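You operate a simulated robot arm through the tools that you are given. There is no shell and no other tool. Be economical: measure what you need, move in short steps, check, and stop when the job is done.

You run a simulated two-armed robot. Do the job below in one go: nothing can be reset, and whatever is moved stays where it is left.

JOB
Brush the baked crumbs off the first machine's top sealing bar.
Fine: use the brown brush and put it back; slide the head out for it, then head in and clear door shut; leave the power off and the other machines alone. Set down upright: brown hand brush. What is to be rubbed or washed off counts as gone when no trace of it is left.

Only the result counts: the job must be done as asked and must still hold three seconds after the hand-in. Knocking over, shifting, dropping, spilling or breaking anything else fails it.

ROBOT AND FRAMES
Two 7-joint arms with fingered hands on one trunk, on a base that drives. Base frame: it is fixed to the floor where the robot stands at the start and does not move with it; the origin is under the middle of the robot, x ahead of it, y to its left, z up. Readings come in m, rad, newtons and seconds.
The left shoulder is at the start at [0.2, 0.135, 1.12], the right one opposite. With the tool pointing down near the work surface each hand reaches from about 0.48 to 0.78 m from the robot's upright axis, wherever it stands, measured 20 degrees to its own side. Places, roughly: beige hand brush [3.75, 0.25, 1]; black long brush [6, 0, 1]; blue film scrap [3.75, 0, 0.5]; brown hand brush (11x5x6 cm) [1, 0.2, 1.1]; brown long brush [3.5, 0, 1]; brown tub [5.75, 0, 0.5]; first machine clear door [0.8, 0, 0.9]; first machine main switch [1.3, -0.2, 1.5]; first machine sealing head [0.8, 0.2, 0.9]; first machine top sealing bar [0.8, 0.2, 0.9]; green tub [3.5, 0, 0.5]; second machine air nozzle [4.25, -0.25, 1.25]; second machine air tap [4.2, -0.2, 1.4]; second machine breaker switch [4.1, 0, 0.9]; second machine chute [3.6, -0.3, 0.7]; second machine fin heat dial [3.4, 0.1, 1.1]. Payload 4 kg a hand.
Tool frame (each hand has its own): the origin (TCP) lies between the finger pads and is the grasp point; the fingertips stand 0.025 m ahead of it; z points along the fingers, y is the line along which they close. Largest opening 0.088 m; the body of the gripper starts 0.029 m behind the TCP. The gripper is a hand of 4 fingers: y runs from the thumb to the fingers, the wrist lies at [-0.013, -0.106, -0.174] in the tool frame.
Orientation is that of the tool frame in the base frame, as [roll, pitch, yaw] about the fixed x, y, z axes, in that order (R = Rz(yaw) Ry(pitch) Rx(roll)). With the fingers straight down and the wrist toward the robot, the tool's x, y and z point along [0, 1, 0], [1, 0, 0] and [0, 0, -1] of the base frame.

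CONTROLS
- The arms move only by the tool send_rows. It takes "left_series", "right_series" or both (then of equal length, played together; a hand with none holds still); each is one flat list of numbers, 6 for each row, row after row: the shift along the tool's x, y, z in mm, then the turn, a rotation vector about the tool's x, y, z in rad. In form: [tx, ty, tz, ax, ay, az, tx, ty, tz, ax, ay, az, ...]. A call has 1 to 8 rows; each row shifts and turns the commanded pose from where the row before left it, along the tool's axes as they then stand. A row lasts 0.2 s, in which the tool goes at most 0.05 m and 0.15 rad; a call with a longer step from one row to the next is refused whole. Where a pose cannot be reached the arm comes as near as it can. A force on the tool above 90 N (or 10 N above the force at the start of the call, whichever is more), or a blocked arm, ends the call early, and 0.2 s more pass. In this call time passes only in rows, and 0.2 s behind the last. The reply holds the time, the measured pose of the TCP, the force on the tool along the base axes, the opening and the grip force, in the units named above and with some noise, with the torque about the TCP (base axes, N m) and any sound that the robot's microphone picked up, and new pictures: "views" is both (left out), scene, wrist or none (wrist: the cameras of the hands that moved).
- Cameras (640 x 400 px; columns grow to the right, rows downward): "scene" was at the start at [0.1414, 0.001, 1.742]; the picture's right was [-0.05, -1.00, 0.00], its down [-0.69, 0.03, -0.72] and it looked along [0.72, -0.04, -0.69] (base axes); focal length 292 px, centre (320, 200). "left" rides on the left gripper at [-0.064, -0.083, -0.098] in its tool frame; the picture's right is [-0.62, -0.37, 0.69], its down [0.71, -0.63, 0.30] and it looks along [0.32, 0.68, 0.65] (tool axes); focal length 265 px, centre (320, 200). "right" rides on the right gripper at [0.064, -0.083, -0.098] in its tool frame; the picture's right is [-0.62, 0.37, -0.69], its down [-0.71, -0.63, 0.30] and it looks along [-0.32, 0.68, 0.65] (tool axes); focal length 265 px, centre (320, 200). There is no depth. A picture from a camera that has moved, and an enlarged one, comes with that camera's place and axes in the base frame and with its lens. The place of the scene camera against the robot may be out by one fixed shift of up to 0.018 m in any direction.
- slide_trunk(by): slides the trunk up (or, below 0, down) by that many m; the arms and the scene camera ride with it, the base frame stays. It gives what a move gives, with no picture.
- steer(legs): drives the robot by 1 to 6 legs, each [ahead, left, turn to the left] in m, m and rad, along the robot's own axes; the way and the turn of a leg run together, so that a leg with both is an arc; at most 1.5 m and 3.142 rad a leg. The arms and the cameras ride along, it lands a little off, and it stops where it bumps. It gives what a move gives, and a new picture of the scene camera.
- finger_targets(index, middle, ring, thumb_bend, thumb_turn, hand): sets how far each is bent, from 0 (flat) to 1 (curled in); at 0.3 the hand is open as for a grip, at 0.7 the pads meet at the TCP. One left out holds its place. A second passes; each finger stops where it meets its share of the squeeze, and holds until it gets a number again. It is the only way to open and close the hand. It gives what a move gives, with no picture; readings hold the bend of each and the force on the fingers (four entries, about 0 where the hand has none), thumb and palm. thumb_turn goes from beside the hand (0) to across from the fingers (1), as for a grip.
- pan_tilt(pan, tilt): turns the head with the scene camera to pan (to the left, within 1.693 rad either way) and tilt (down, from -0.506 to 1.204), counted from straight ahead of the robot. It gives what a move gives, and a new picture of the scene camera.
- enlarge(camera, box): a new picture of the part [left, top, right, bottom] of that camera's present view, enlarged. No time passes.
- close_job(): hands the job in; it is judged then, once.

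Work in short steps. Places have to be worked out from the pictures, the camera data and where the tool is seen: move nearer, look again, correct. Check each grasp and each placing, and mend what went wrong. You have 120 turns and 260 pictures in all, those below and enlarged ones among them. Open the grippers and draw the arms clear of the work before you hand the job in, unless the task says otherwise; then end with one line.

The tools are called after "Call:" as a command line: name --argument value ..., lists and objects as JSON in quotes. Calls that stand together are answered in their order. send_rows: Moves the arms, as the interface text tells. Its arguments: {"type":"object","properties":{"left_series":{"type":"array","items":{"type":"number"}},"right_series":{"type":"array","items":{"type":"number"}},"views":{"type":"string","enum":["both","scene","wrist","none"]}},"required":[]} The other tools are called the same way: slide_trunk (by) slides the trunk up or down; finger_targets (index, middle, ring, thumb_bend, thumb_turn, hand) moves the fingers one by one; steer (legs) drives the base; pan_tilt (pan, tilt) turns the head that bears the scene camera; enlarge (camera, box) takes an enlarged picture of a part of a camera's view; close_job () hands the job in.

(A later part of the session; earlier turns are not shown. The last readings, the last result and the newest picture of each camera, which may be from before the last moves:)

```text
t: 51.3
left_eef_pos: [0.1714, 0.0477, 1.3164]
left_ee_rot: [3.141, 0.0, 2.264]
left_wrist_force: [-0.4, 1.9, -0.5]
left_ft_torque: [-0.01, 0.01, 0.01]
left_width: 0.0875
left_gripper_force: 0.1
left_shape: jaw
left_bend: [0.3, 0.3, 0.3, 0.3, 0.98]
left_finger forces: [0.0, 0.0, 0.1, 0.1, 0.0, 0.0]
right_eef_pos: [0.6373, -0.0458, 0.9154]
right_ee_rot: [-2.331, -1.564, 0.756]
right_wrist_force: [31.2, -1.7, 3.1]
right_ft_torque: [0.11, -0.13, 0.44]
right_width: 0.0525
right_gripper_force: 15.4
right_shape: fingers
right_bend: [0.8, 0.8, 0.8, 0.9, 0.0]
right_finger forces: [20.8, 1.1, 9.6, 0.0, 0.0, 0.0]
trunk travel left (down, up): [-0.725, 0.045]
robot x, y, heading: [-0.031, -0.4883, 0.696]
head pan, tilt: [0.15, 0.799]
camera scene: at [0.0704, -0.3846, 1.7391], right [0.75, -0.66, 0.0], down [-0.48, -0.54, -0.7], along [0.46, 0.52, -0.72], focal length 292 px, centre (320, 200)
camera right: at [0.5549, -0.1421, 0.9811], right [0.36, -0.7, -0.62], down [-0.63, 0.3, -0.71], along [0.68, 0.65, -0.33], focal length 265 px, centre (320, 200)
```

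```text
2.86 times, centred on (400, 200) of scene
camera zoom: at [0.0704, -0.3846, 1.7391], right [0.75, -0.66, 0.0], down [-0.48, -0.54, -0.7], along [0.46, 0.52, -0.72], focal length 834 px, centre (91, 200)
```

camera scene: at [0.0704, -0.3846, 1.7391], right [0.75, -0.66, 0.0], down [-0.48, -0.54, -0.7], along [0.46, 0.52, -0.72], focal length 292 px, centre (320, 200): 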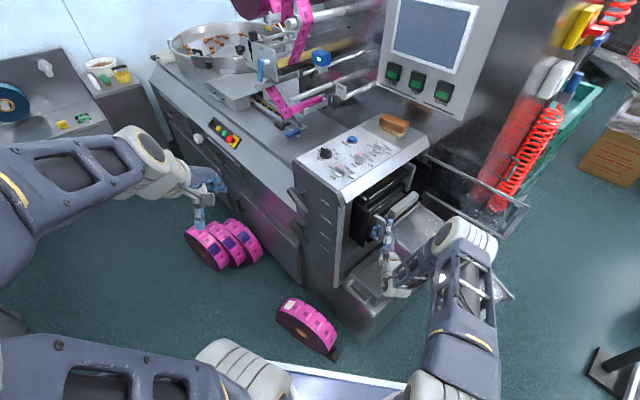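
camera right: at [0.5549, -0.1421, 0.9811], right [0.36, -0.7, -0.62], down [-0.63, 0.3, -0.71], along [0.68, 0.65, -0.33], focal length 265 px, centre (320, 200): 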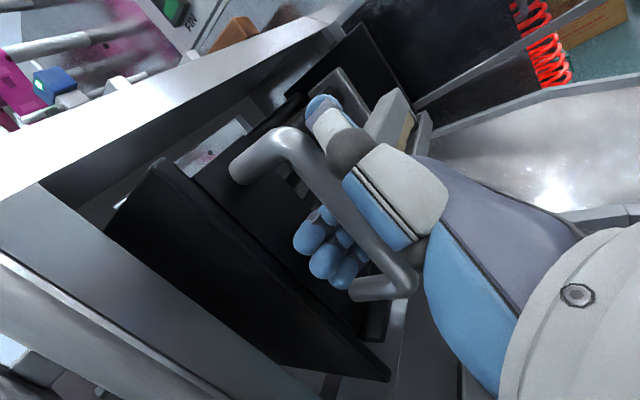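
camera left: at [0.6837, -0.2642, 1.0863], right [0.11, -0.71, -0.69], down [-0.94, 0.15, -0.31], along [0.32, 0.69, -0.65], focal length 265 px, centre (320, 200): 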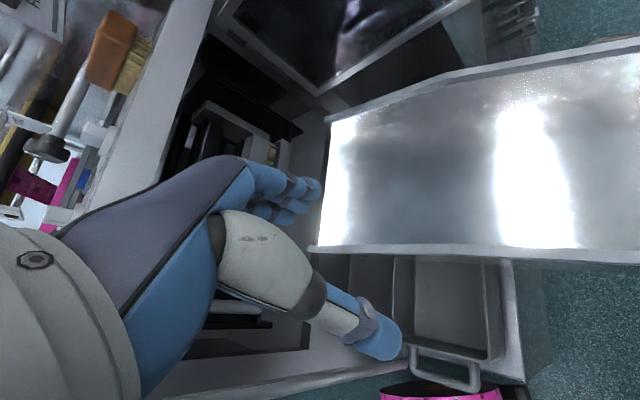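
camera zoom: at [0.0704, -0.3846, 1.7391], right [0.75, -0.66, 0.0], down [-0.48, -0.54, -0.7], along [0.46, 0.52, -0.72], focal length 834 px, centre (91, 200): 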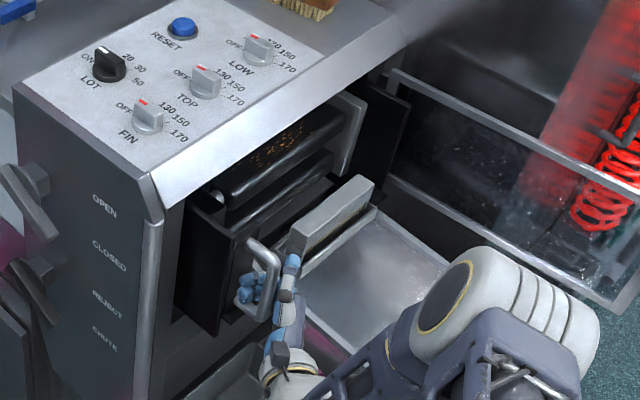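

The head slides out, and brown crumbs show on the upper black bar. I keep pulling to the stop.

Call:
send_rows --right_series '[0, 0, -30, 0, 0, 0, 0, 0, -30, 0, 0, 0, 0, 0, -30, 0, 0, 0, 0, 0, -30, 0, 0, 0]' --views "both"

Call:
enlarge --camera "scene" --box '[320, 130, 480, 270]'

```text
t: 52.3
left_eef_pos: [0.1721, 0.0495, 1.3144]
left_ee_rot: [-3.141, -0.001, 2.264]
left_wrist_force: [0.5, 0.5, 0.0]
left_ft_torque: [-0.01, 0.0, 0.0]
left_width: 0.0878
left_gripper_force: 0.1
left_shape: jaw
left_bend: [0.3, 0.3, 0.3, 0.3, 0.98]
left_finger forces: [0.0, 0.0, 0.1, 0.0, 0.0, 0.0]
right_eef_pos: [0.6377, -0.1459, 0.9183]
right_ee_rot: [-1.327, -1.564, -0.22]
right_wrist_force: [32.2, 35.9, -20.6]
right_ft_torque: [0.59, 0.2, 0.98]
right_width: 0.052
right_gripper_force: 25.0
right_shape: fingers
right_bend: [0.79, 0.8, 0.78, 0.9, 0.0]
right_finger forces: [23.7, 5.4, 20.1, 0.0, 0.1, 0.0]
trunk travel left (down, up): [-0.725, 0.045]
robot x, y, heading: [-0.0297, -0.4875, 0.697]
head pan, tilt: [0.15, 0.799]
stopped in row 4 (right hand): the force on the tool passed its limit at 103 N (the readings are from after the stop); the commanded pose is now the measured one
camera scene: at [0.0716, -0.3813, 1.7383], right [0.75, -0.66, 0.0], down [-0.48, -0.54, -0.7], along [0.46, 0.52, -0.72], focal length 292 px, centre (320, 200)
camera right: at [0.5562, -0.2451, 0.9836], right [0.38, -0.68, -0.62], down [-0.64, 0.29, -0.71], along [0.67, 0.67, -0.33], focal length 265 px, centre (320, 200)
```

scene: 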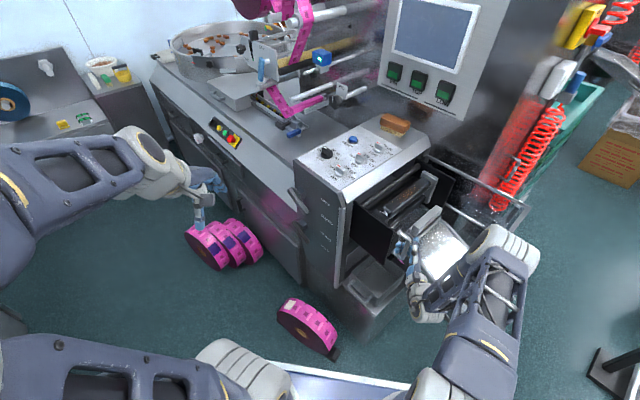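
right: 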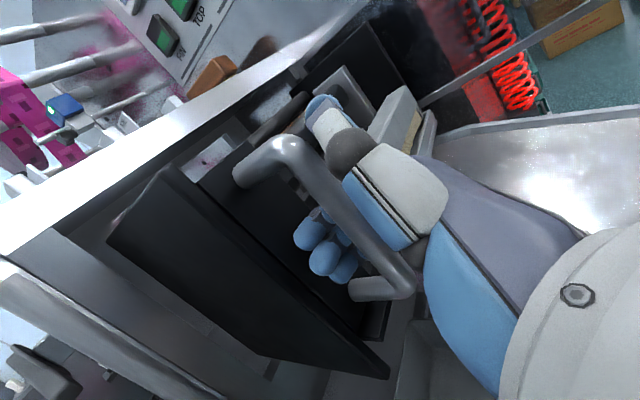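

```text
2.86 times, centred on (400, 200) of scene
camera zoom: at [0.0716, -0.3813, 1.7383], right [0.75, -0.66, 0.0], down [-0.48, -0.54, -0.7], along [0.46, 0.52, -0.72], focal length 834 px, centre (91, 200)
```

zoom: 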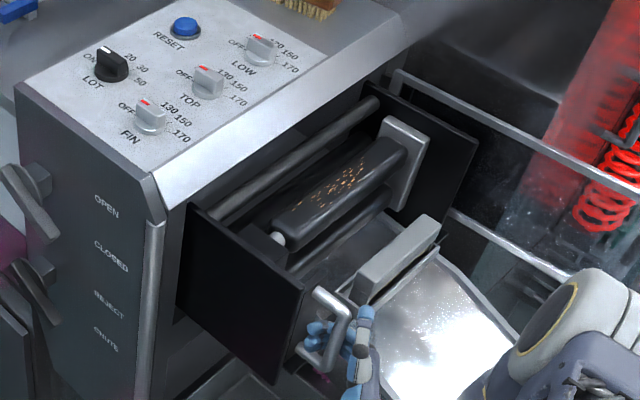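

The head is at its stop (about 0.2 m out), and the top sealing bar with crumbs is exposed. I ease the pull, open the fingers and withdraw.

Call:
send_rows --right_series '[0, 0, 4, 0, 0, 0]' --views "none"

Call:
finger_targets --hand "right" --index 0.3 --middle 0.3 --ring 0.3

Call:
send_rows --right_series '[0, 0, -30, 0, 0, 0, 0, 0, -30, 0, 0, 0, 0, 0, -30, 0, 0, 0, 30, 0, -20, 0, 0, 0, 45, 0, 0, 0, 0, 0, 45, 0, 0, 0, 0, 0, 45, 0, 0, 0, 0, 0]' --views "both"

```text
t: 52.7
left_eef_pos: [0.1727, 0.0497, 1.3163]
left_ee_rot: [-3.14, 0.0, 2.265]
left_wrist_force: [-0.4, 1.4, 0.3]
left_ft_torque: [-0.02, 0.05, -0.03]
left_width: 0.0877
left_gripper_force: 0.0
left_shape: jaw
left_bend: [0.3, 0.3, 0.3, 0.3, 0.98]
left_finger forces: [0.0, 0.0, 0.1, 0.2, 0.0, 0.0]
right_eef_pos: [0.6371, -0.1459, 0.9186]
right_ee_rot: [-1.491, -1.566, -0.061]
right_wrist_force: [34.8, 30.1, -21.5]
right_ft_torque: [0.52, 0.25, 0.92]
right_width: 0.0524
right_gripper_force: 24.0
right_shape: fingers
right_bend: [0.79, 0.8, 0.78, 0.9, 0.0]
right_finger forces: [23.7, 4.8, 19.3, 0.0, 0.1, 0.0]
trunk travel left (down, up): [-0.725, 0.045]
robot x, y, heading: [-0.0258, -0.4886, 0.695]
head pan, tilt: [0.15, 0.799]
```

```text
t: 53.7
left_eef_pos: [0.1695, 0.047, 1.3163]
left_ee_rot: [-3.141, -0.001, 2.266]
left_wrist_force: [0.4, 1.5, -0.1]
left_ft_torque: [-0.03, 0.07, -0.04]
left_width: 0.0875
left_gripper_force: 0.1
left_shape: jaw
left_bend: [0.3, 0.3, 0.3, 0.3, 0.98]
left_finger forces: [0.0, 0.0, 0.0, 0.1, 0.0, 0.0]
right_eef_pos: [0.6339, -0.1467, 0.9201]
right_ee_rot: [-1.303, -1.563, -0.243]
right_wrist_force: [-0.4, -0.3, -1.1]
right_ft_torque: [0.0, 0.0, 0.01]
right_width: 0.0516
right_gripper_force: 0.2
right_shape: fingers
right_bend: [0.3, 0.3, 0.3, 0.9, 0.0]
right_finger forces: [0.0, 0.1, 0.0, 0.0, 0.1, 0.0]
trunk travel left (down, up): [-0.725, 0.045]
robot x, y, heading: [-0.0339, -0.4855, 0.695]
head pan, tilt: [0.15, 0.799]
```

```text
t: 55.3
left_eef_pos: [0.1707, 0.0485, 1.3159]
left_ee_rot: [3.141, 0.0, 2.265]
left_wrist_force: [1.1, 0.3, 0.0]
left_ft_torque: [0.0, 0.01, -0.01]
left_width: 0.0877
left_gripper_force: 0.0
left_shape: jaw
left_bend: [0.3, 0.3, 0.3, 0.3, 0.98]
left_finger forces: [0.1, 0.0, 0.0, 0.0, 0.0, 0.0]
right_eef_pos: [0.6385, -0.2567, 1.0783]
right_ee_rot: [-1.081, -1.563, -0.468]
right_wrist_force: [0.4, 0.8, -0.5]
right_ft_torque: [0.04, 0.0, 0.01]
right_width: 0.0515
right_gripper_force: 0.0
right_shape: fingers
right_bend: [0.3, 0.3, 0.3, 0.9, 0.0]
right_finger forces: [0.1, 0.1, 0.0, 0.1, 0.1, 0.1]
trunk travel left (down, up): [-0.725, 0.045]
robot x, y, heading: [-0.0314, -0.4896, 0.695]
head pan, tilt: [0.15, 0.799]
camera scene: at [0.0696, -0.3839, 1.739], right [0.75, -0.66, 0.0], down [-0.48, -0.54, -0.7], along [0.46, 0.52, -0.72], focal length 292 px, centre (320, 200)
camera right: at [0.5587, -0.3558, 1.1437], right [0.38, -0.68, -0.62], down [-0.64, 0.29, -0.71], along [0.67, 0.67, -0.33], focal length 265 px, centre (320, 200)
```

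scene: 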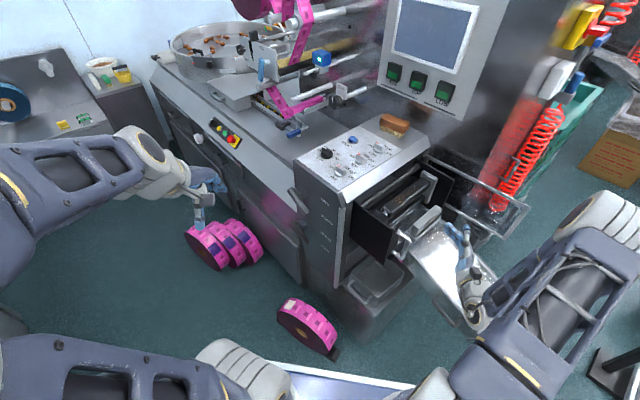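
right: 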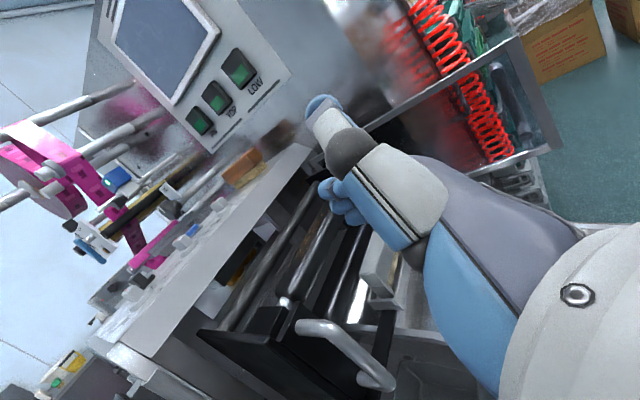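

I enlarge both views to locate the bar, its surroundings and the brush.

Call:
enlarge --camera "scene" --box '[340, 100, 480, 260]'

Call:
enlarge --camera "right" --box '[80, 130, 420, 400]'

```text
2.50 times, centred on (410, 180) of scene
camera zoom: at [0.0696, -0.3839, 1.739], right [0.75, -0.66, 0.0], down [-0.48, -0.54, -0.7], along [0.46, 0.52, -0.72], focal length 730 px, centre (95, 250)
```

zoom: 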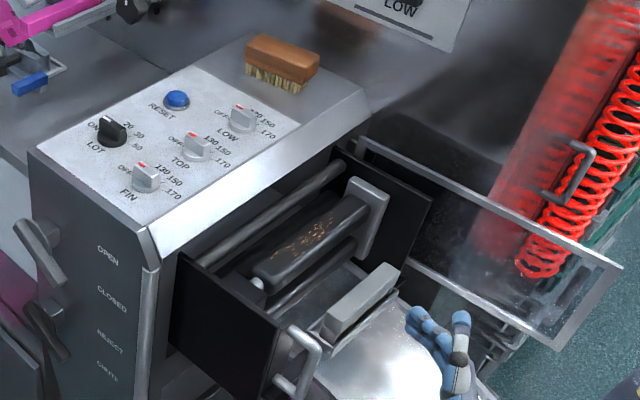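

```text
1.48 times, centred on (250, 265) of right
camera zoom: at [0.5587, -0.3558, 1.1437], right [0.38, -0.68, -0.62], down [-0.64, 0.29, -0.71], along [0.67, 0.67, -0.33], focal length 393 px, centre (424, 104)
```

zoom: 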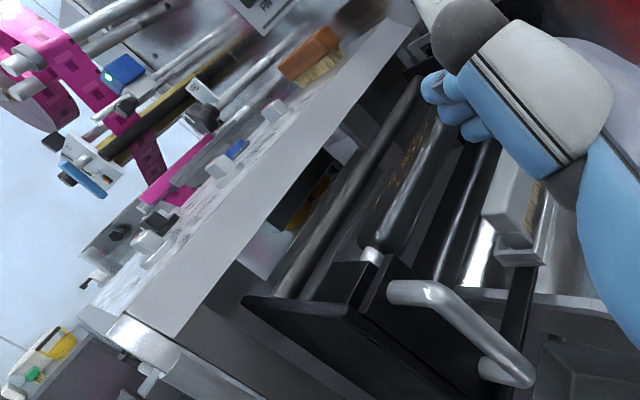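

The top bar runs along x (about 0.71–0.94) at y≈-0.015, z≈0.965, with crumbs at x 0.755–0.89. Now I raise the right hand, then drive to the front to fetch the brush with the left hand.

Call:
send_rows --right_series '[45, 0, -10, 0, 0, 0, 45, 0, -10, 0, 0, 0, 45, 0, -10, 0, 0, 0, 45, 0, -10, 0, 0, 0, 45, 0, 0, 0, 0, 0, 45, 0, 0, 0, 0, 0]' --views "none"

Call:
steer --legs '[[-0.05, 0, 0], [0, 0, -0.695]]'

```text
t: 56.7
left_eef_pos: [0.172, 0.0477, 1.3168]
left_ee_rot: [3.141, -0.001, 2.267]
left_wrist_force: [1.0, -0.6, -0.1]
left_ft_torque: [0.0, 0.04, 0.03]
left_width: 0.0877
left_gripper_force: 0.0
left_shape: jaw
left_bend: [0.3, 0.3, 0.3, 0.3, 0.98]
left_finger forces: [0.0, 0.0, 0.1, 0.0, 0.1, 0.0]
right_eef_pos: [0.6423, -0.2948, 1.3514]
right_ee_rot: [-1.488, -1.562, -0.059]
right_wrist_force: [-0.1, 0.0, -0.2]
right_ft_torque: [0.02, -0.01, 0.06]
right_width: 0.0513
right_gripper_force: 0.0
right_shape: fingers
right_bend: [0.3, 0.3, 0.3, 0.9, 0.0]
right_finger forces: [0.1, 0.0, 0.1, 0.1, 0.0, 0.0]
trunk travel left (down, up): [-0.725, 0.045]
robot x, y, heading: [-0.0292, -0.4858, 0.696]
head pan, tilt: [0.15, 0.799]
```

```text
t: 59.5
left_eef_pos: [0.4293, -0.2398, 1.3159]
left_ee_rot: [3.141, -0.001, 1.567]
left_wrist_force: [0.1, 0.0, 0.4]
left_ft_torque: [0.0, 0.02, -0.01]
left_width: 0.0876
left_gripper_force: 0.0
left_shape: jaw
left_bend: [0.3, 0.3, 0.3, 0.3, 0.98]
left_finger forces: [0.0, 0.0, 0.0, 0.0, 0.0, 0.0]
right_eef_pos: [0.5702, -0.8037, 1.35]
right_ee_rot: [-1.431, -1.565, -0.816]
right_wrist_force: [0.1, 0.0, 0.0]
right_ft_torque: [-0.01, -0.02, 0.0]
right_width: 0.0517
right_gripper_force: 0.1
right_shape: fingers
right_bend: [0.3, 0.3, 0.3, 0.9, 0.0]
right_finger forces: [0.1, 0.0, 0.0, 0.0, 0.0, 0.0]
trunk travel left (down, up): [-0.725, 0.045]
robot x, y, heading: [-0.0683, -0.5214, -0.0]
head pan, tilt: [0.15, 0.799]
camera scene: at [0.0714, -0.5031, 1.7391], right [0.14, -0.99, 0.0], down [-0.71, -0.1, -0.7], along [0.69, 0.1, -0.72], focal length 292 px, centre (320, 200)
```

scene: 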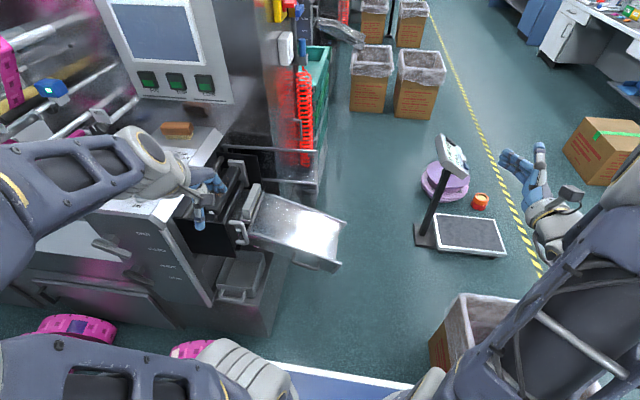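

Now I slide left to stand in front of the panel.

Call:
steer --legs '[[0.0, 0.57, 0], [0.08, 0, 0]]'

Call:
pan_tilt --pan 0.1 --tilt 0.6

Call:
enlarge --camera "scene" --box '[220, 130, 420, 280]'

```text
t: 63.5
left_eef_pos: [0.51, 0.3426, 1.3164]
left_ee_rot: [3.141, 0.0, 1.566]
left_wrist_force: [-0.3, 0.6, 0.1]
left_ft_torque: [0.04, 0.01, -0.02]
left_width: 0.0876
left_gripper_force: 0.1
left_shape: jaw
left_bend: [0.3, 0.3, 0.3, 0.3, 0.98]
left_finger forces: [0.1, 0.1, 0.0, 0.1, 0.0, 0.0]
right_eef_pos: [0.6511, -0.2227, 1.3502]
right_ee_rot: [-1.267, -1.563, -0.978]
right_wrist_force: [-0.8, -0.2, 0.1]
right_ft_torque: [0.01, 0.0, 0.04]
right_width: 0.0516
right_gripper_force: 0.1
right_shape: fingers
right_bend: [0.3, 0.3, 0.3, 0.9, 0.0]
right_finger forces: [0.0, 0.0, 0.1, 0.0, 0.0, 0.1]
trunk travel left (down, up): [-0.725, 0.045]
robot x, y, heading: [0.0148, 0.0609, -0.005]
head pan, tilt: [0.15, 0.799]
camera scene: at [0.1519, 0.0775, 1.7392], right [0.15, -0.99, 0.0], down [-0.71, -0.1, -0.7], along [0.69, 0.1, -0.72], focal length 292 px, centre (320, 200)
```

scene: 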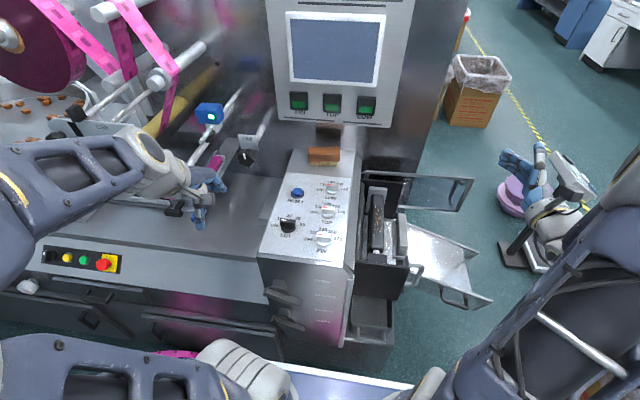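

```text
t: 64.2
left_eef_pos: [0.5103, 0.3419, 1.316]
left_ee_rot: [3.141, 0.001, 1.565]
left_wrist_force: [0.3, 0.2, -0.3]
left_ft_torque: [-0.03, -0.02, -0.02]
left_width: 0.0878
left_gripper_force: 0.0
left_shape: jaw
left_bend: [0.3, 0.3, 0.3, 0.3, 0.98]
left_finger forces: [0.1, 0.0, 0.0, 0.1, 0.0, 0.0]
right_eef_pos: [0.6522, -0.2223, 1.3505]
right_ee_rot: [-1.43, -1.562, -0.817]
right_wrist_force: [-0.1, 0.1, -0.4]
right_ft_torque: [0.0, -0.01, 0.01]
right_width: 0.0517
right_gripper_force: 0.1
right_shape: fingers
right_bend: [0.3, 0.3, 0.3, 0.9, 0.0]
right_finger forces: [0.0, 0.0, 0.1, 0.0, 0.1, 0.0]
trunk travel left (down, up): [-0.725, 0.045]
robot x, y, heading: [0.0159, 0.0612, -0.003]
head pan, tilt: [0.099, 0.6]
camera scene: at [0.1603, 0.0742, 1.756], right [0.1, -1.0, 0.0], down [-0.56, -0.05, -0.82], along [0.82, 0.08, -0.57], focal length 292 px, centre (320, 200)
```

scene: 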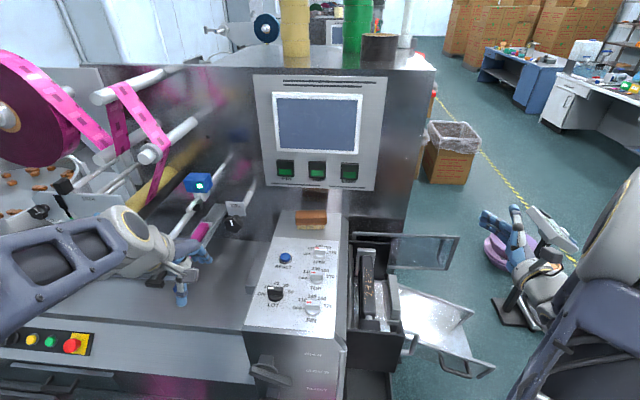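

```text
2.67 times, centred on (320, 205) of scene
camera zoom: at [0.1603, 0.0742, 1.756], right [0.1, -1.0, 0.0], down [-0.56, -0.05, -0.82], along [0.82, 0.08, -0.57], focal length 778 px, centre (320, 187)
```

zoom: 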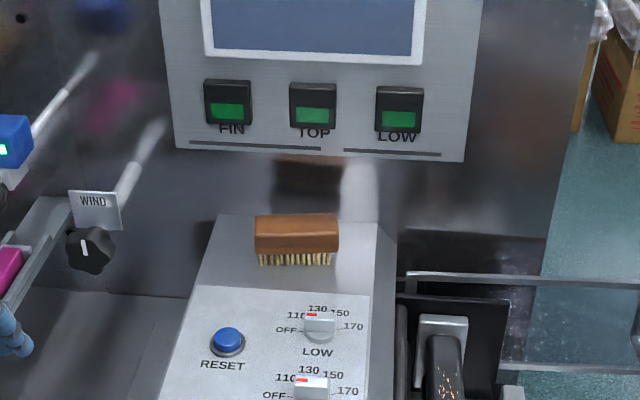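

I move the left hand forward over the panel to look at the brush from close by.

Call:
send_rows --left_series '[-20, 38, 0, 0, 0, 0, -20, 38, 0, 0, 0, 0, -20, 38, 0, 0, 0, 0, -20, 38, 0, 0, 0, 0, -20, 38, 0, 0, 0, 0, -20, 38, 0, 0, 0, 0, -20, 38, 0, 0, 0, 0, -15, 38, 0, 0, 0, 0]' --views "both"

Call:
enlarge --camera "left" --box '[0, 0, 400, 260]'

```text
t: 66.0
left_eef_pos: [0.8138, 0.183, 1.3168]
left_ee_rot: [-3.141, 0.002, 1.568]
left_wrist_force: [-0.1, -0.2, 0.5]
left_ft_torque: [-0.01, -0.01, -0.02]
left_width: 0.0878
left_gripper_force: 0.1
left_shape: jaw
left_bend: [0.3, 0.3, 0.3, 0.3, 0.98]
left_finger forces: [0.1, 0.0, 0.0, 0.1, 0.0, 0.1]
right_eef_pos: [0.6515, -0.2233, 1.3511]
right_ee_rot: [-1.256, -1.563, -0.991]
right_wrist_force: [0.2, -0.3, 1.0]
right_ft_torque: [-0.03, -0.02, -0.04]
right_width: 0.0516
right_gripper_force: 0.1
right_shape: fingers
right_bend: [0.3, 0.3, 0.3, 0.9, 0.0]
right_finger forces: [0.0, 0.0, 0.1, 0.0, 0.0, 0.0]
trunk travel left (down, up): [-0.725, 0.045]
robot x, y, heading: [0.0131, 0.0632, -0.002]
head pan, tilt: [0.099, 0.6]
camera scene: at [0.1599, 0.0743, 1.756], right [0.1, -1.0, 0.0], down [-0.56, -0.05, -0.83], along [0.82, 0.08, -0.56], focal length 292 px, centre (320, 200)
camera left: at [0.7306, 0.1194, 1.4163], right [-0.37, -0.62, -0.69], down [-0.63, 0.72, -0.3], along [0.68, 0.32, -0.65], focal length 265 px, centre (320, 200)
```

scene: 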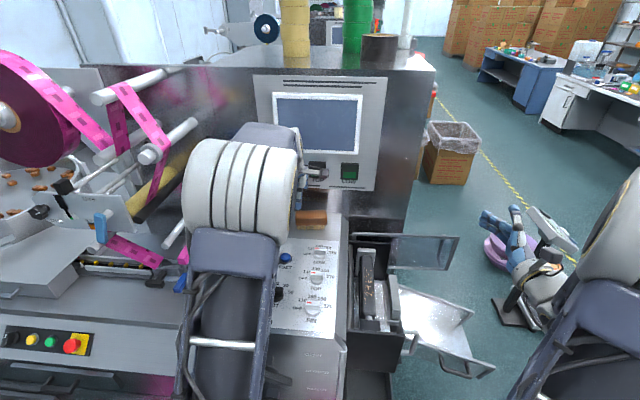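
left: 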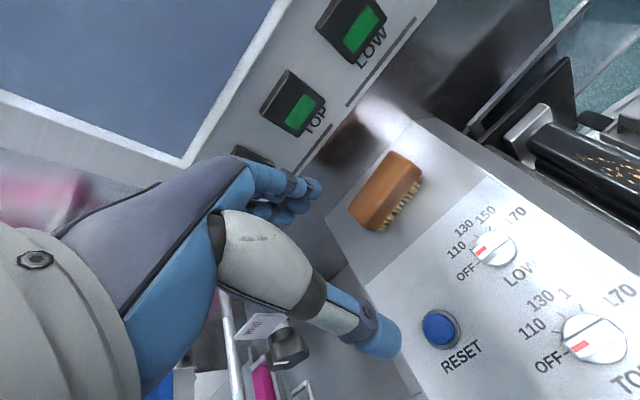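

```text
1.54 times, centred on (200, 130) of left
camera zoom: at [0.7306, 0.1194, 1.4163], right [-0.37, -0.62, -0.69], down [-0.63, 0.72, -0.3], along [0.68, 0.32, -0.65], focal length 408 px, centre (505, 308)
```

zoom: 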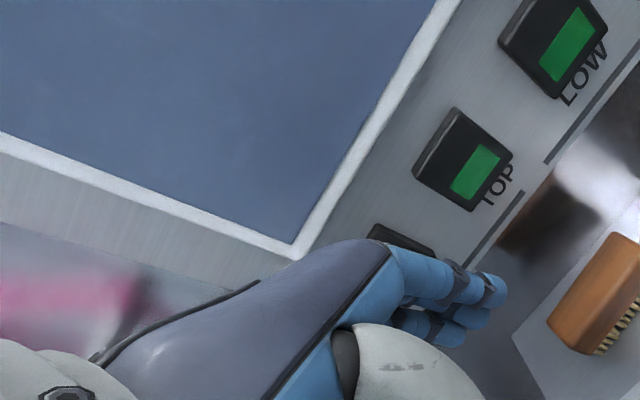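

The estimates disagree a little in height; I move the hand down 0.1 m and look again for parallax.

Call:
enlarge --camera "left" --box '[320, 110, 480, 260]'

Call:
send_rows --left_series '[0, -20, 40, 0, 0, 0, 0, -20, 40, 0, 0, 0, 0, -20, 20, 0, 0, 0]' --views "wrist"

Call:
enlarge --camera "left" --box '[280, 60, 440, 210]'

```text
2.67 times, centred on (400, 185) of left
camera zoom: at [0.7306, 0.1194, 1.4163], right [-0.37, -0.62, -0.69], down [-0.63, 0.72, -0.3], along [0.68, 0.32, -0.65], focal length 708 px, centre (107, 240)
```

zoom: 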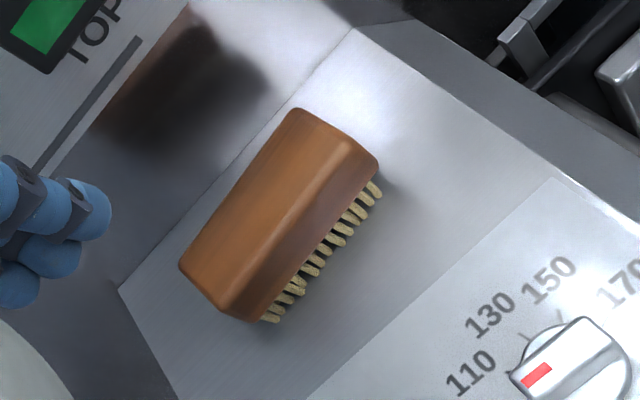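

```text
t: 66.8
left_eef_pos: [0.7542, 0.1872, 1.2169]
left_ee_rot: [3.141, 0.0, 1.569]
left_wrist_force: [0.0, -1.7, -0.1]
left_ft_torque: [0.03, 0.02, -0.02]
left_width: 0.0876
left_gripper_force: 0.3
left_shape: jaw
left_bend: [0.3, 0.3, 0.3, 0.3, 0.98]
left_finger forces: [0.0, 0.1, 0.0, 0.0, 0.0, 0.0]
right_eef_pos: [0.6518, -0.2226, 1.3504]
right_ee_rot: [-1.33, -1.563, -0.916]
right_wrist_force: [-0.7, -0.5, 0.0]
right_ft_torque: [-0.04, 0.02, 0.0]
right_width: 0.0516
right_gripper_force: 0.1
right_shape: fingers
right_bend: [0.3, 0.3, 0.3, 0.9, 0.0]
right_finger forces: [0.0, 0.1, 0.1, 0.0, 0.1, 0.0]
trunk travel left (down, up): [-0.725, 0.045]
robot x, y, heading: [0.016, 0.0595, -0.004]
head pan, tilt: [0.099, 0.6]
camera left: at [0.671, 0.1222, 1.3169], right [-0.37, -0.62, -0.69], down [-0.63, 0.72, -0.3], along [0.68, 0.32, -0.65], focal length 265 px, centre (320, 200)
```

left: 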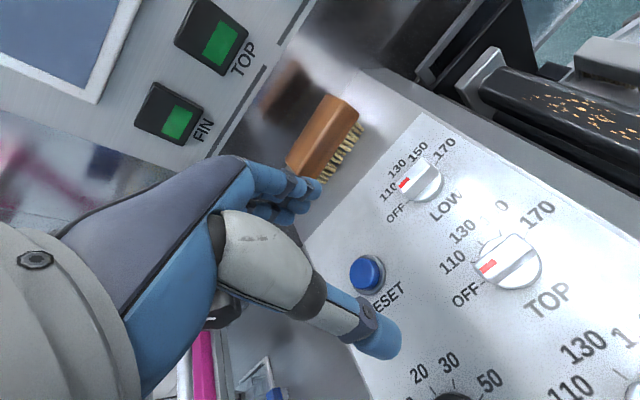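

```text
2.67 times, centred on (360, 135) of left
camera zoom: at [0.671, 0.1222, 1.3169], right [-0.37, -0.62, -0.69], down [-0.63, 0.72, -0.3], along [0.68, 0.32, -0.65], focal length 708 px, centre (213, 373)
```

zoom: 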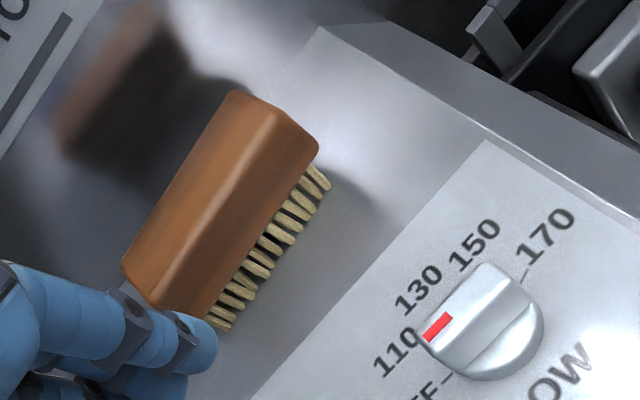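

Triangulated: brush top z≈1.125, centre about (0.972, 0.177), turned about 6°; the wall is at x≈1.055. I move the left hand above it.

Call:
send_rows --left_series '[0, 36, 0, 0, 0, -0.05, -2, 36, 0, 0, 0, -0.05, -2, 36, 0, 0, 0, 0, -2, 36, 0, 0, 0, 0, -3, 36, 0, 0, 0, 0, 0, 34, 0, 0, 0, 0]' --views "both"

Call:
enlarge --camera "scene" --box '[200, 100, 400, 280]'

```text
t: 68.2
left_eef_pos: [0.9686, 0.1894, 1.2165]
left_ee_rot: [-3.138, 0.0, 1.666]
left_wrist_force: [-0.2, 1.0, -0.5]
left_ft_torque: [-0.02, 0.01, 0.01]
left_width: 0.0879
left_gripper_force: 0.0
left_shape: jaw
left_bend: [0.3, 0.3, 0.3, 0.3, 0.98]
left_finger forces: [0.0, 0.0, 0.0, 0.0, 0.0, 0.1]
right_eef_pos: [0.6508, -0.2216, 1.3499]
right_ee_rot: [-1.235, -1.564, -1.012]
right_wrist_force: [-0.2, 0.4, 0.0]
right_ft_torque: [-0.04, 0.03, -0.05]
right_width: 0.0515
right_gripper_force: 0.1
right_shape: fingers
right_bend: [0.3, 0.3, 0.3, 0.9, 0.0]
right_finger forces: [0.0, 0.1, 0.0, 0.1, 0.1, 0.1]
trunk travel left (down, up): [-0.725, 0.045]
robot x, y, heading: [0.0152, 0.0635, -0.006]
head pan, tilt: [0.099, 0.6]
camera scene: at [0.16, 0.0742, 1.7561], right [0.1, -1.0, 0.0], down [-0.56, -0.05, -0.83], along [0.82, 0.08, -0.56], focal length 292 px, centre (320, 200)
camera left: at [0.8918, 0.1178, 1.317], right [-0.31, -0.65, -0.69], down [-0.7, 0.65, -0.3], along [0.65, 0.39, -0.66], focal length 265 px, centre (320, 200)
```

scene: 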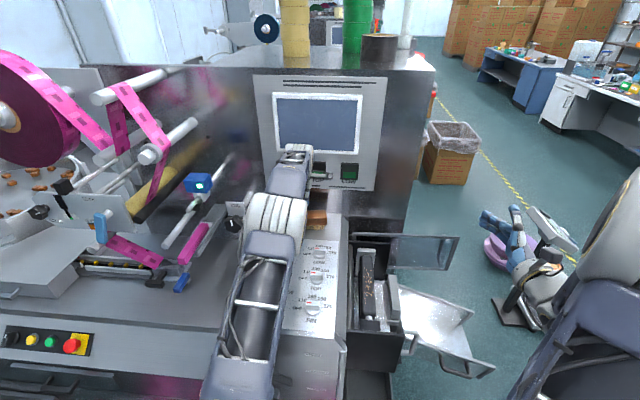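
left: 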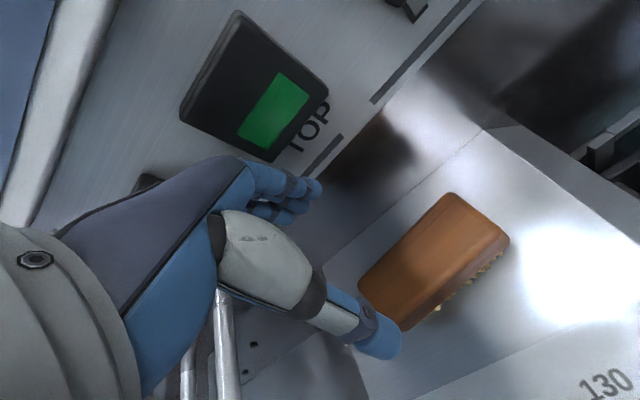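

```text
2.22 times, centred on (300, 190) of scene
camera zoom: at [0.16, 0.0742, 1.7561], right [0.1, -1.0, 0.0], down [-0.56, -0.05, -0.83], along [0.82, 0.08, -0.56], focal length 648 px, centre (364, 222)
```

zoom: 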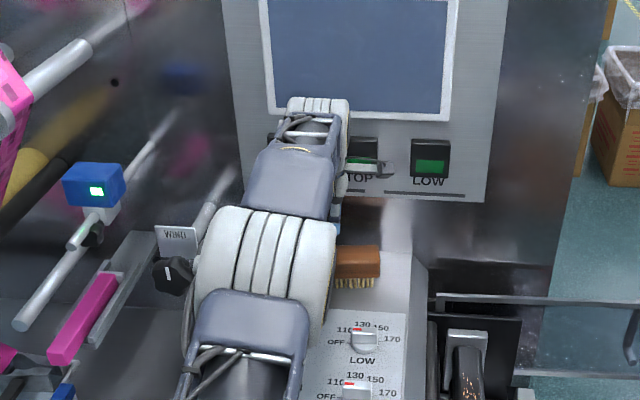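

The hand is over the brush; I shift 17 mm toward its centre and descend so the fingers straddle the wood.

Call:
send_rows --left_series '[-17, 0, 20, 0, 0, 0, 0, 0, 35, 0, 0, 0, 0, 0, 30, 0, 0, 0, 0, 0, 22, 0, 0, 0]' --views "wrist"

Call:
enlarge --camera "left" --box '[200, 100, 560, 380]'

```text
t: 69.2
left_eef_pos: [0.9692, 0.1756, 1.1096]
left_ee_rot: [3.14, -0.001, 1.667]
left_wrist_force: [-0.3, 0.0, 0.2]
left_ft_torque: [-0.03, 0.04, -0.02]
left_width: 0.0876
left_gripper_force: 0.1
left_shape: jaw
left_bend: [0.3, 0.3, 0.3, 0.3, 0.98]
left_finger forces: [0.0, 0.1, 0.1, 0.0, 0.0, 0.0]
right_eef_pos: [0.6504, -0.2241, 1.3507]
right_ee_rot: [-1.27, -1.563, -0.976]
right_wrist_force: [-0.2, 0.3, -0.6]
right_ft_torque: [-0.01, 0.01, 0.02]
right_width: 0.0514
right_gripper_force: 0.0
right_shape: fingers
right_bend: [0.3, 0.3, 0.3, 0.9, 0.0]
right_finger forces: [0.0, 0.0, 0.0, 0.0, 0.0, 0.0]
trunk travel left (down, up): [-0.725, 0.045]
robot x, y, heading: [0.0123, 0.0627, -0.01]
head pan, tilt: [0.099, 0.6]
camera left: at [0.8923, 0.103, 1.2099], right [-0.31, -0.65, -0.69], down [-0.69, 0.65, -0.3], along [0.65, 0.39, -0.65], focal length 265 px, centre (320, 200)
```

left: 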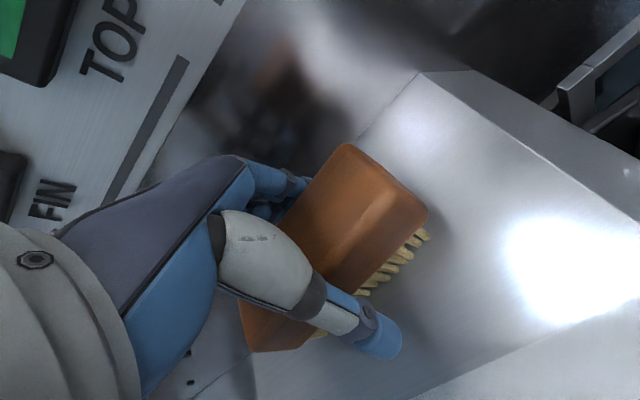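

```text
1.43 times, centred on (380, 240) of left
camera zoom: at [0.8923, 0.103, 1.2099], right [-0.31, -0.65, -0.69], down [-0.69, 0.65, -0.3], along [0.65, 0.39, -0.65], focal length 379 px, centre (234, 143)
```

zoom: 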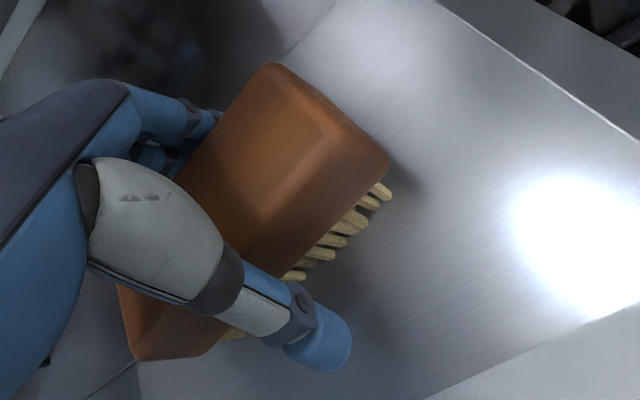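

The brush is between thumb and fingers. I close the grip.

Call:
finger_targets --hand "left" --index 0.7 --middle 0.7 --ring 0.7 --thumb_bend 0.7

Call:
enlarge --camera "left" --box '[200, 100, 560, 380]'

```text
t: 70.2
left_eef_pos: [0.9694, 0.1751, 1.1103]
left_ee_rot: [3.142, -0.001, 1.668]
left_wrist_force: [0.5, -0.7, 0.7]
left_ft_torque: [0.01, -0.06, -0.02]
left_width: 0.0412
left_gripper_force: 25.1
left_shape: fingers
left_bend: [0.55, 0.6, 0.6, 0.52, 0.94]
left_finger forces: [11.5, 7.6, 6.7, 0.0, 24.5, 0.1]
right_eef_pos: [0.6512, -0.2227, 1.3506]
right_ee_rot: [-1.18, -1.563, -1.065]
right_wrist_force: [0.3, 0.2, 0.0]
right_ft_torque: [0.0, 0.03, -0.04]
right_width: 0.0514
right_gripper_force: 0.0
right_shape: fingers
right_bend: [0.3, 0.3, 0.3, 0.9, 0.0]
right_finger forces: [0.0, 0.0, 0.0, 0.0, 0.0, 0.1]
trunk travel left (down, up): [-0.725, 0.045]
robot x, y, heading: [0.0136, 0.0614, -0.001]
head pan, tilt: [0.099, 0.6]
```

```text
1.43 times, centred on (380, 240) of left
camera zoom: at [0.8923, 0.103, 1.21], right [-0.31, -0.65, -0.69], down [-0.7, 0.65, -0.3], along [0.65, 0.39, -0.65], focal length 379 px, centre (234, 143)
```

zoom: 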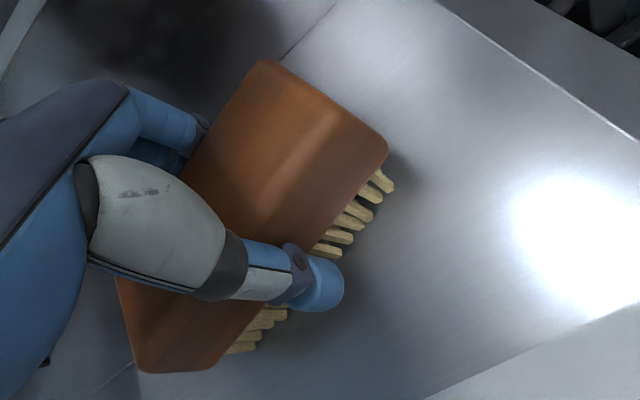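

Grip is firm (25 N). I lift the brush and check it.

Call:
send_rows --left_series '[0, 0, -25, 0, 0, 0, 0, 0, -40, 0, 0, 0, 0, -20, -40, 0, 0, 0, 0, -40, -20, 0, 0, 0, 0, -40, 0, 0, 0, 0, 0, -40, 0, 0, 0, 0]' --views "both"

```text
t: 71.6
left_eef_pos: [0.8286, 0.1612, 1.2328]
left_ee_rot: [3.14, 0.0, 1.666]
left_wrist_force: [-0.6, 0.0, -1.5]
left_ft_torque: [0.0, 0.03, -0.01]
left_width: 0.0415
left_gripper_force: 24.9
left_shape: fingers
left_bend: [0.55, 0.61, 0.61, 0.52, 0.94]
left_finger forces: [11.2, 8.0, 6.2, 0.0, 24.3, 0.1]
right_eef_pos: [0.6526, -0.2228, 1.3508]
right_ee_rot: [-1.503, -1.565, -0.743]
right_wrist_force: [0.3, -0.2, -0.2]
right_ft_torque: [0.01, 0.0, -0.02]
right_width: 0.0518
right_gripper_force: 0.0
right_shape: fingers
right_bend: [0.3, 0.3, 0.3, 0.9, 0.0]
right_finger forces: [0.0, 0.0, 0.0, 0.1, 0.0, 0.0]
trunk travel left (down, up): [-0.725, 0.045]
robot x, y, heading: [0.0123, 0.0604, -0.005]
head pan, tilt: [0.099, 0.6]
camera scene: at [0.1609, 0.0743, 1.7559], right [0.1, -1.0, 0.0], down [-0.56, -0.05, -0.82], along [0.82, 0.08, -0.57], focal length 292 px, centre (320, 200)
camera left: at [0.7517, 0.0891, 1.3333], right [-0.31, -0.65, -0.69], down [-0.7, 0.65, -0.3], along [0.65, 0.39, -0.65], focal length 265 px, centre (320, 200)
```

scene: 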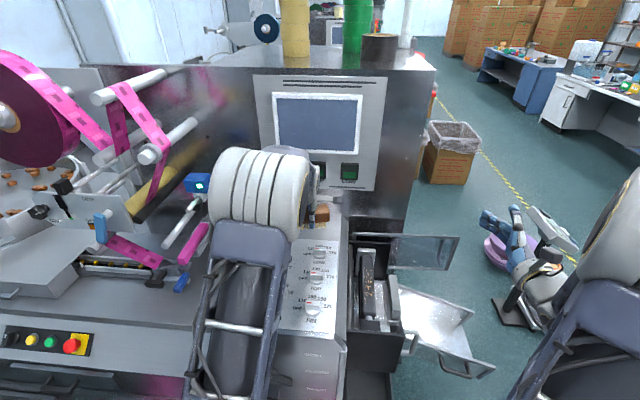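
left: 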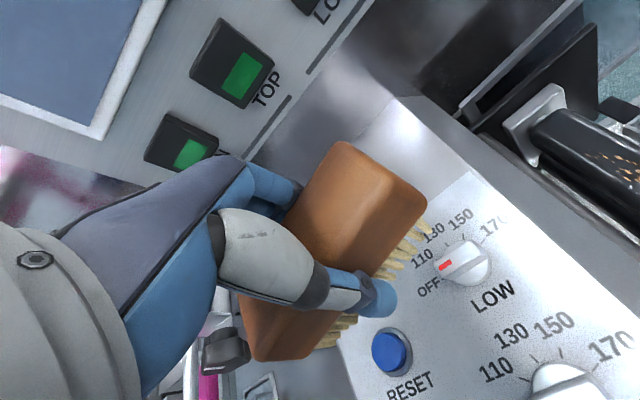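

The brush is held securely. I shift the base right so the left arm lines up with the bar, and look down at it.

Call:
steer --legs '[[0, -0.3, 0]]'

Call:
pan_tilt --pan 0.2 --tilt 0.7

Call:
enlarge --camera "scene" --box '[220, 120, 380, 280]'

Call:
enlarge --camera "left" --box '[0, 0, 639, 399]'

```text
t: 73.6
left_eef_pos: [0.828, -0.1279, 1.2337]
left_ee_rot: [-3.141, 0.001, 1.676]
left_wrist_force: [0.7, -0.6, -1.6]
left_ft_torque: [-0.04, -0.04, -0.01]
left_width: 0.0413
left_gripper_force: 25.3
left_shape: fingers
left_bend: [0.55, 0.61, 0.61, 0.52, 0.94]
left_finger forces: [11.5, 7.8, 6.3, 0.0, 24.3, 0.0]
right_eef_pos: [0.6544, -0.5121, 1.351]
right_ee_rot: [-1.203, -1.562, -1.033]
right_wrist_force: [-0.5, -0.3, -0.8]
right_ft_torque: [-0.02, -0.01, 0.02]
right_width: 0.0517
right_gripper_force: 0.1
right_shape: fingers
right_bend: [0.3, 0.3, 0.3, 0.9, 0.0]
right_finger forces: [0.0, 0.1, 0.0, 0.1, 0.1, 0.0]
trunk travel left (down, up): [-0.725, 0.045]
robot x, y, heading: [0.0131, -0.2352, 0.008]
head pan, tilt: [0.099, 0.6]
camera scene: at [0.1607, -0.221, 1.756], right [0.11, -0.99, 0.0], down [-0.56, -0.06, -0.82], along [0.82, 0.09, -0.57], focal length 292 px, centre (320, 200)
```

scene: 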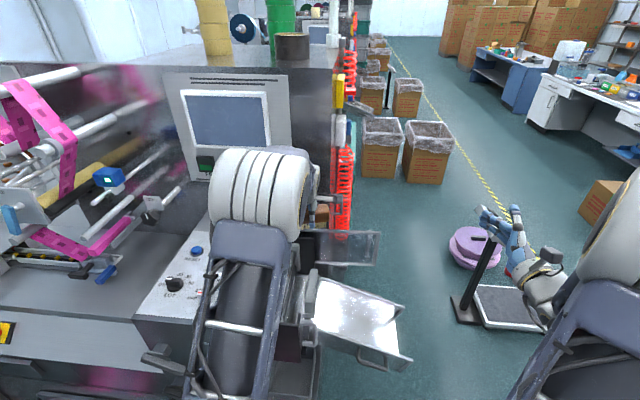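

```text
t: 74.3
left_eef_pos: [0.8282, -0.1281, 1.2329]
left_ee_rot: [-3.139, 0.0, 1.676]
left_wrist_force: [0.4, -0.1, -1.1]
left_ft_torque: [0.04, -0.04, 0.0]
left_width: 0.0413
left_gripper_force: 25.2
left_shape: fingers
left_bend: [0.55, 0.61, 0.61, 0.52, 0.94]
left_finger forces: [11.4, 7.9, 6.4, 0.0, 24.4, 0.0]
right_eef_pos: [0.6546, -0.5116, 1.3513]
right_ee_rot: [-1.229, -1.564, -1.007]
right_wrist_force: [0.3, 0.4, 0.5]
right_ft_torque: [-0.05, 0.03, 0.0]
right_width: 0.0515
right_gripper_force: 0.0
right_shape: fingers
right_bend: [0.3, 0.3, 0.3, 0.9, 0.0]
right_finger forces: [0.1, 0.0, 0.1, 0.0, 0.0, 0.1]
trunk travel left (down, up): [-0.725, 0.045]
robot x, y, heading: [0.0146, -0.2351, 0.005]
head pan, tilt: [0.201, 0.7]
camera scene: at [0.1559, -0.213, 1.7474], right [0.21, -0.98, 0.0], down [-0.63, -0.13, -0.77], along [0.75, 0.16, -0.64], focal length 292 px, centre (320, 200)
```

scene: 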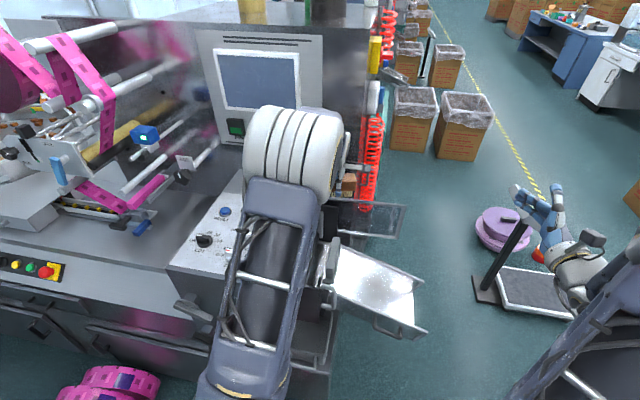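

```text
2.50 times, centred on (300, 200) of scene
camera zoom: at [0.1559, -0.213, 1.7474], right [0.21, -0.98, 0.0], down [-0.63, -0.13, -0.77], along [0.75, 0.16, -0.64], focal length 730 px, centre (370, 200)
```

zoom: 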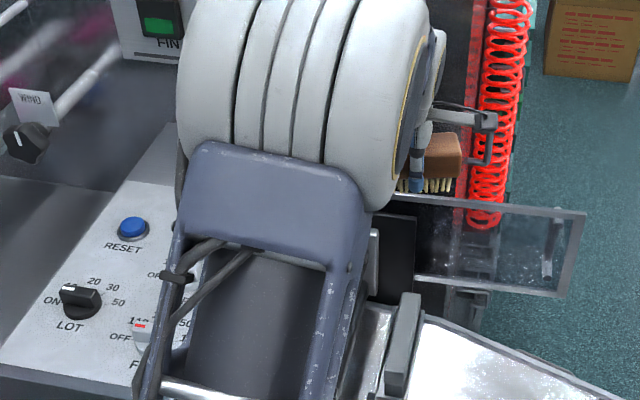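

```text
1.00 times, centred on (320, 200) of left (not enlarged: the box is as wide or as high as the picture)
camera zoom: at [0.7519, -0.2001, 1.3334], right [-0.3, -0.66, -0.69], down [-0.7, 0.64, -0.3], along [0.64, 0.39, -0.65], focal length 266 px, centre (320, 200)
```

zoom: 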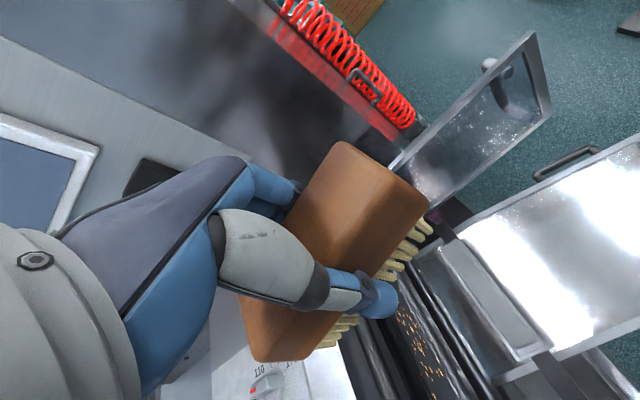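

From the views: bar top spans y≈-0.05…-0.003 at z≈0.965–0.975, a bracket ends it at x≈0.93, and the rear shaft is at y≥0.035. I bring the brush over the bar, then lower it to just above.

Call:
send_rows --left_series '[46, 1, 0, 0, 0, 0, 46, 1, 0, 0, 0, 0, 0, 0, 45, 0, 0, 0, 0, 0, 45, 0, 0, 0, 0, 0, 45, 0, 0, 0, 0, 0, 30, 0, 0, 0]' --views "both"

Call:
enlarge --camera "left" --box '[240, 120, 600, 400]'

```text
t: 75.7
left_eef_pos: [0.822, -0.036, 1.0705]
left_ee_rot: [-3.141, 0.001, 1.676]
left_wrist_force: [0.6, 0.3, -0.7]
left_ft_torque: [0.01, -0.01, 0.01]
left_width: 0.0412
left_gripper_force: 24.4
left_shape: fingers
left_bend: [0.55, 0.61, 0.61, 0.52, 0.94]
left_finger forces: [11.2, 7.9, 6.2, 0.0, 24.0, 0.0]
right_eef_pos: [0.6549, -0.5128, 1.3513]
right_ee_rot: [-1.333, -1.563, -0.902]
right_wrist_force: [0.0, 0.3, 0.0]
right_ft_torque: [0.0, 0.01, -0.04]
right_width: 0.0517
right_gripper_force: 0.1
right_shape: fingers
right_bend: [0.3, 0.3, 0.3, 0.9, 0.0]
right_finger forces: [0.0, 0.0, 0.1, 0.1, 0.0, 0.1]
trunk travel left (down, up): [-0.725, 0.045]
robot x, y, heading: [0.0176, -0.2346, 0.01]
head pan, tilt: [0.201, 0.7]
camera scene: at [0.1557, -0.2131, 1.7474], right [0.21, -0.98, 0.0], down [-0.63, -0.13, -0.76], along [0.75, 0.16, -0.64], focal length 292 px, centre (320, 200)
camera left: at [0.745, -0.1082, 1.1698], right [-0.3, -0.66, -0.69], down [-0.7, 0.64, -0.31], along [0.65, 0.39, -0.65], focal length 265 px, centre (320, 200)
```

scene: 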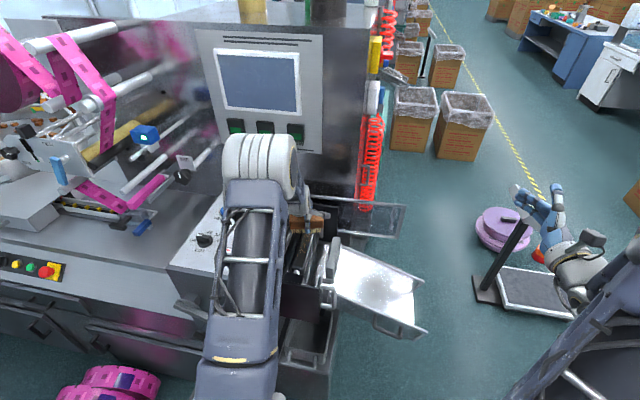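
left: 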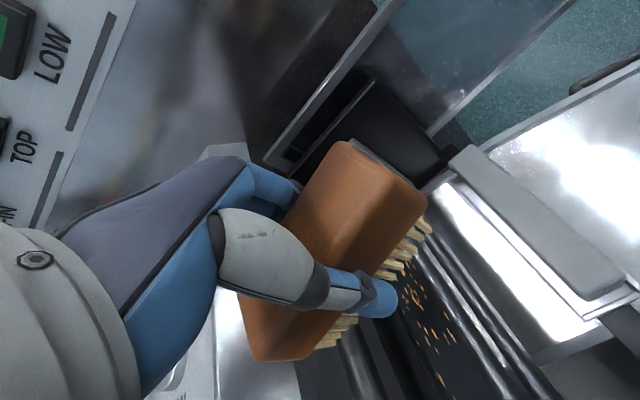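

```text
1.43 times, centred on (420, 260) of left
camera zoom: at [0.745, -0.1082, 1.1698], right [-0.3, -0.66, -0.69], down [-0.7, 0.64, -0.31], along [0.65, 0.39, -0.65], focal length 379 px, centre (177, 114)
```

zoom: 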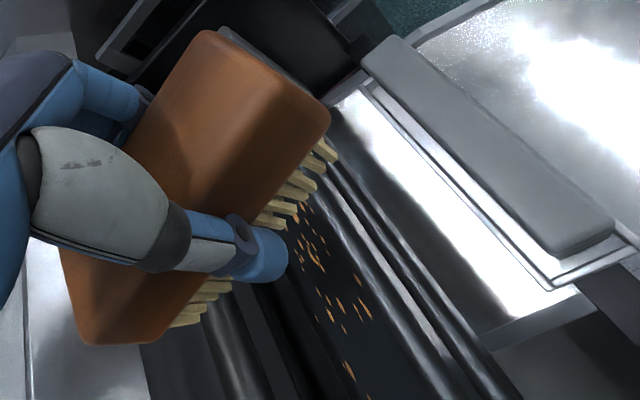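

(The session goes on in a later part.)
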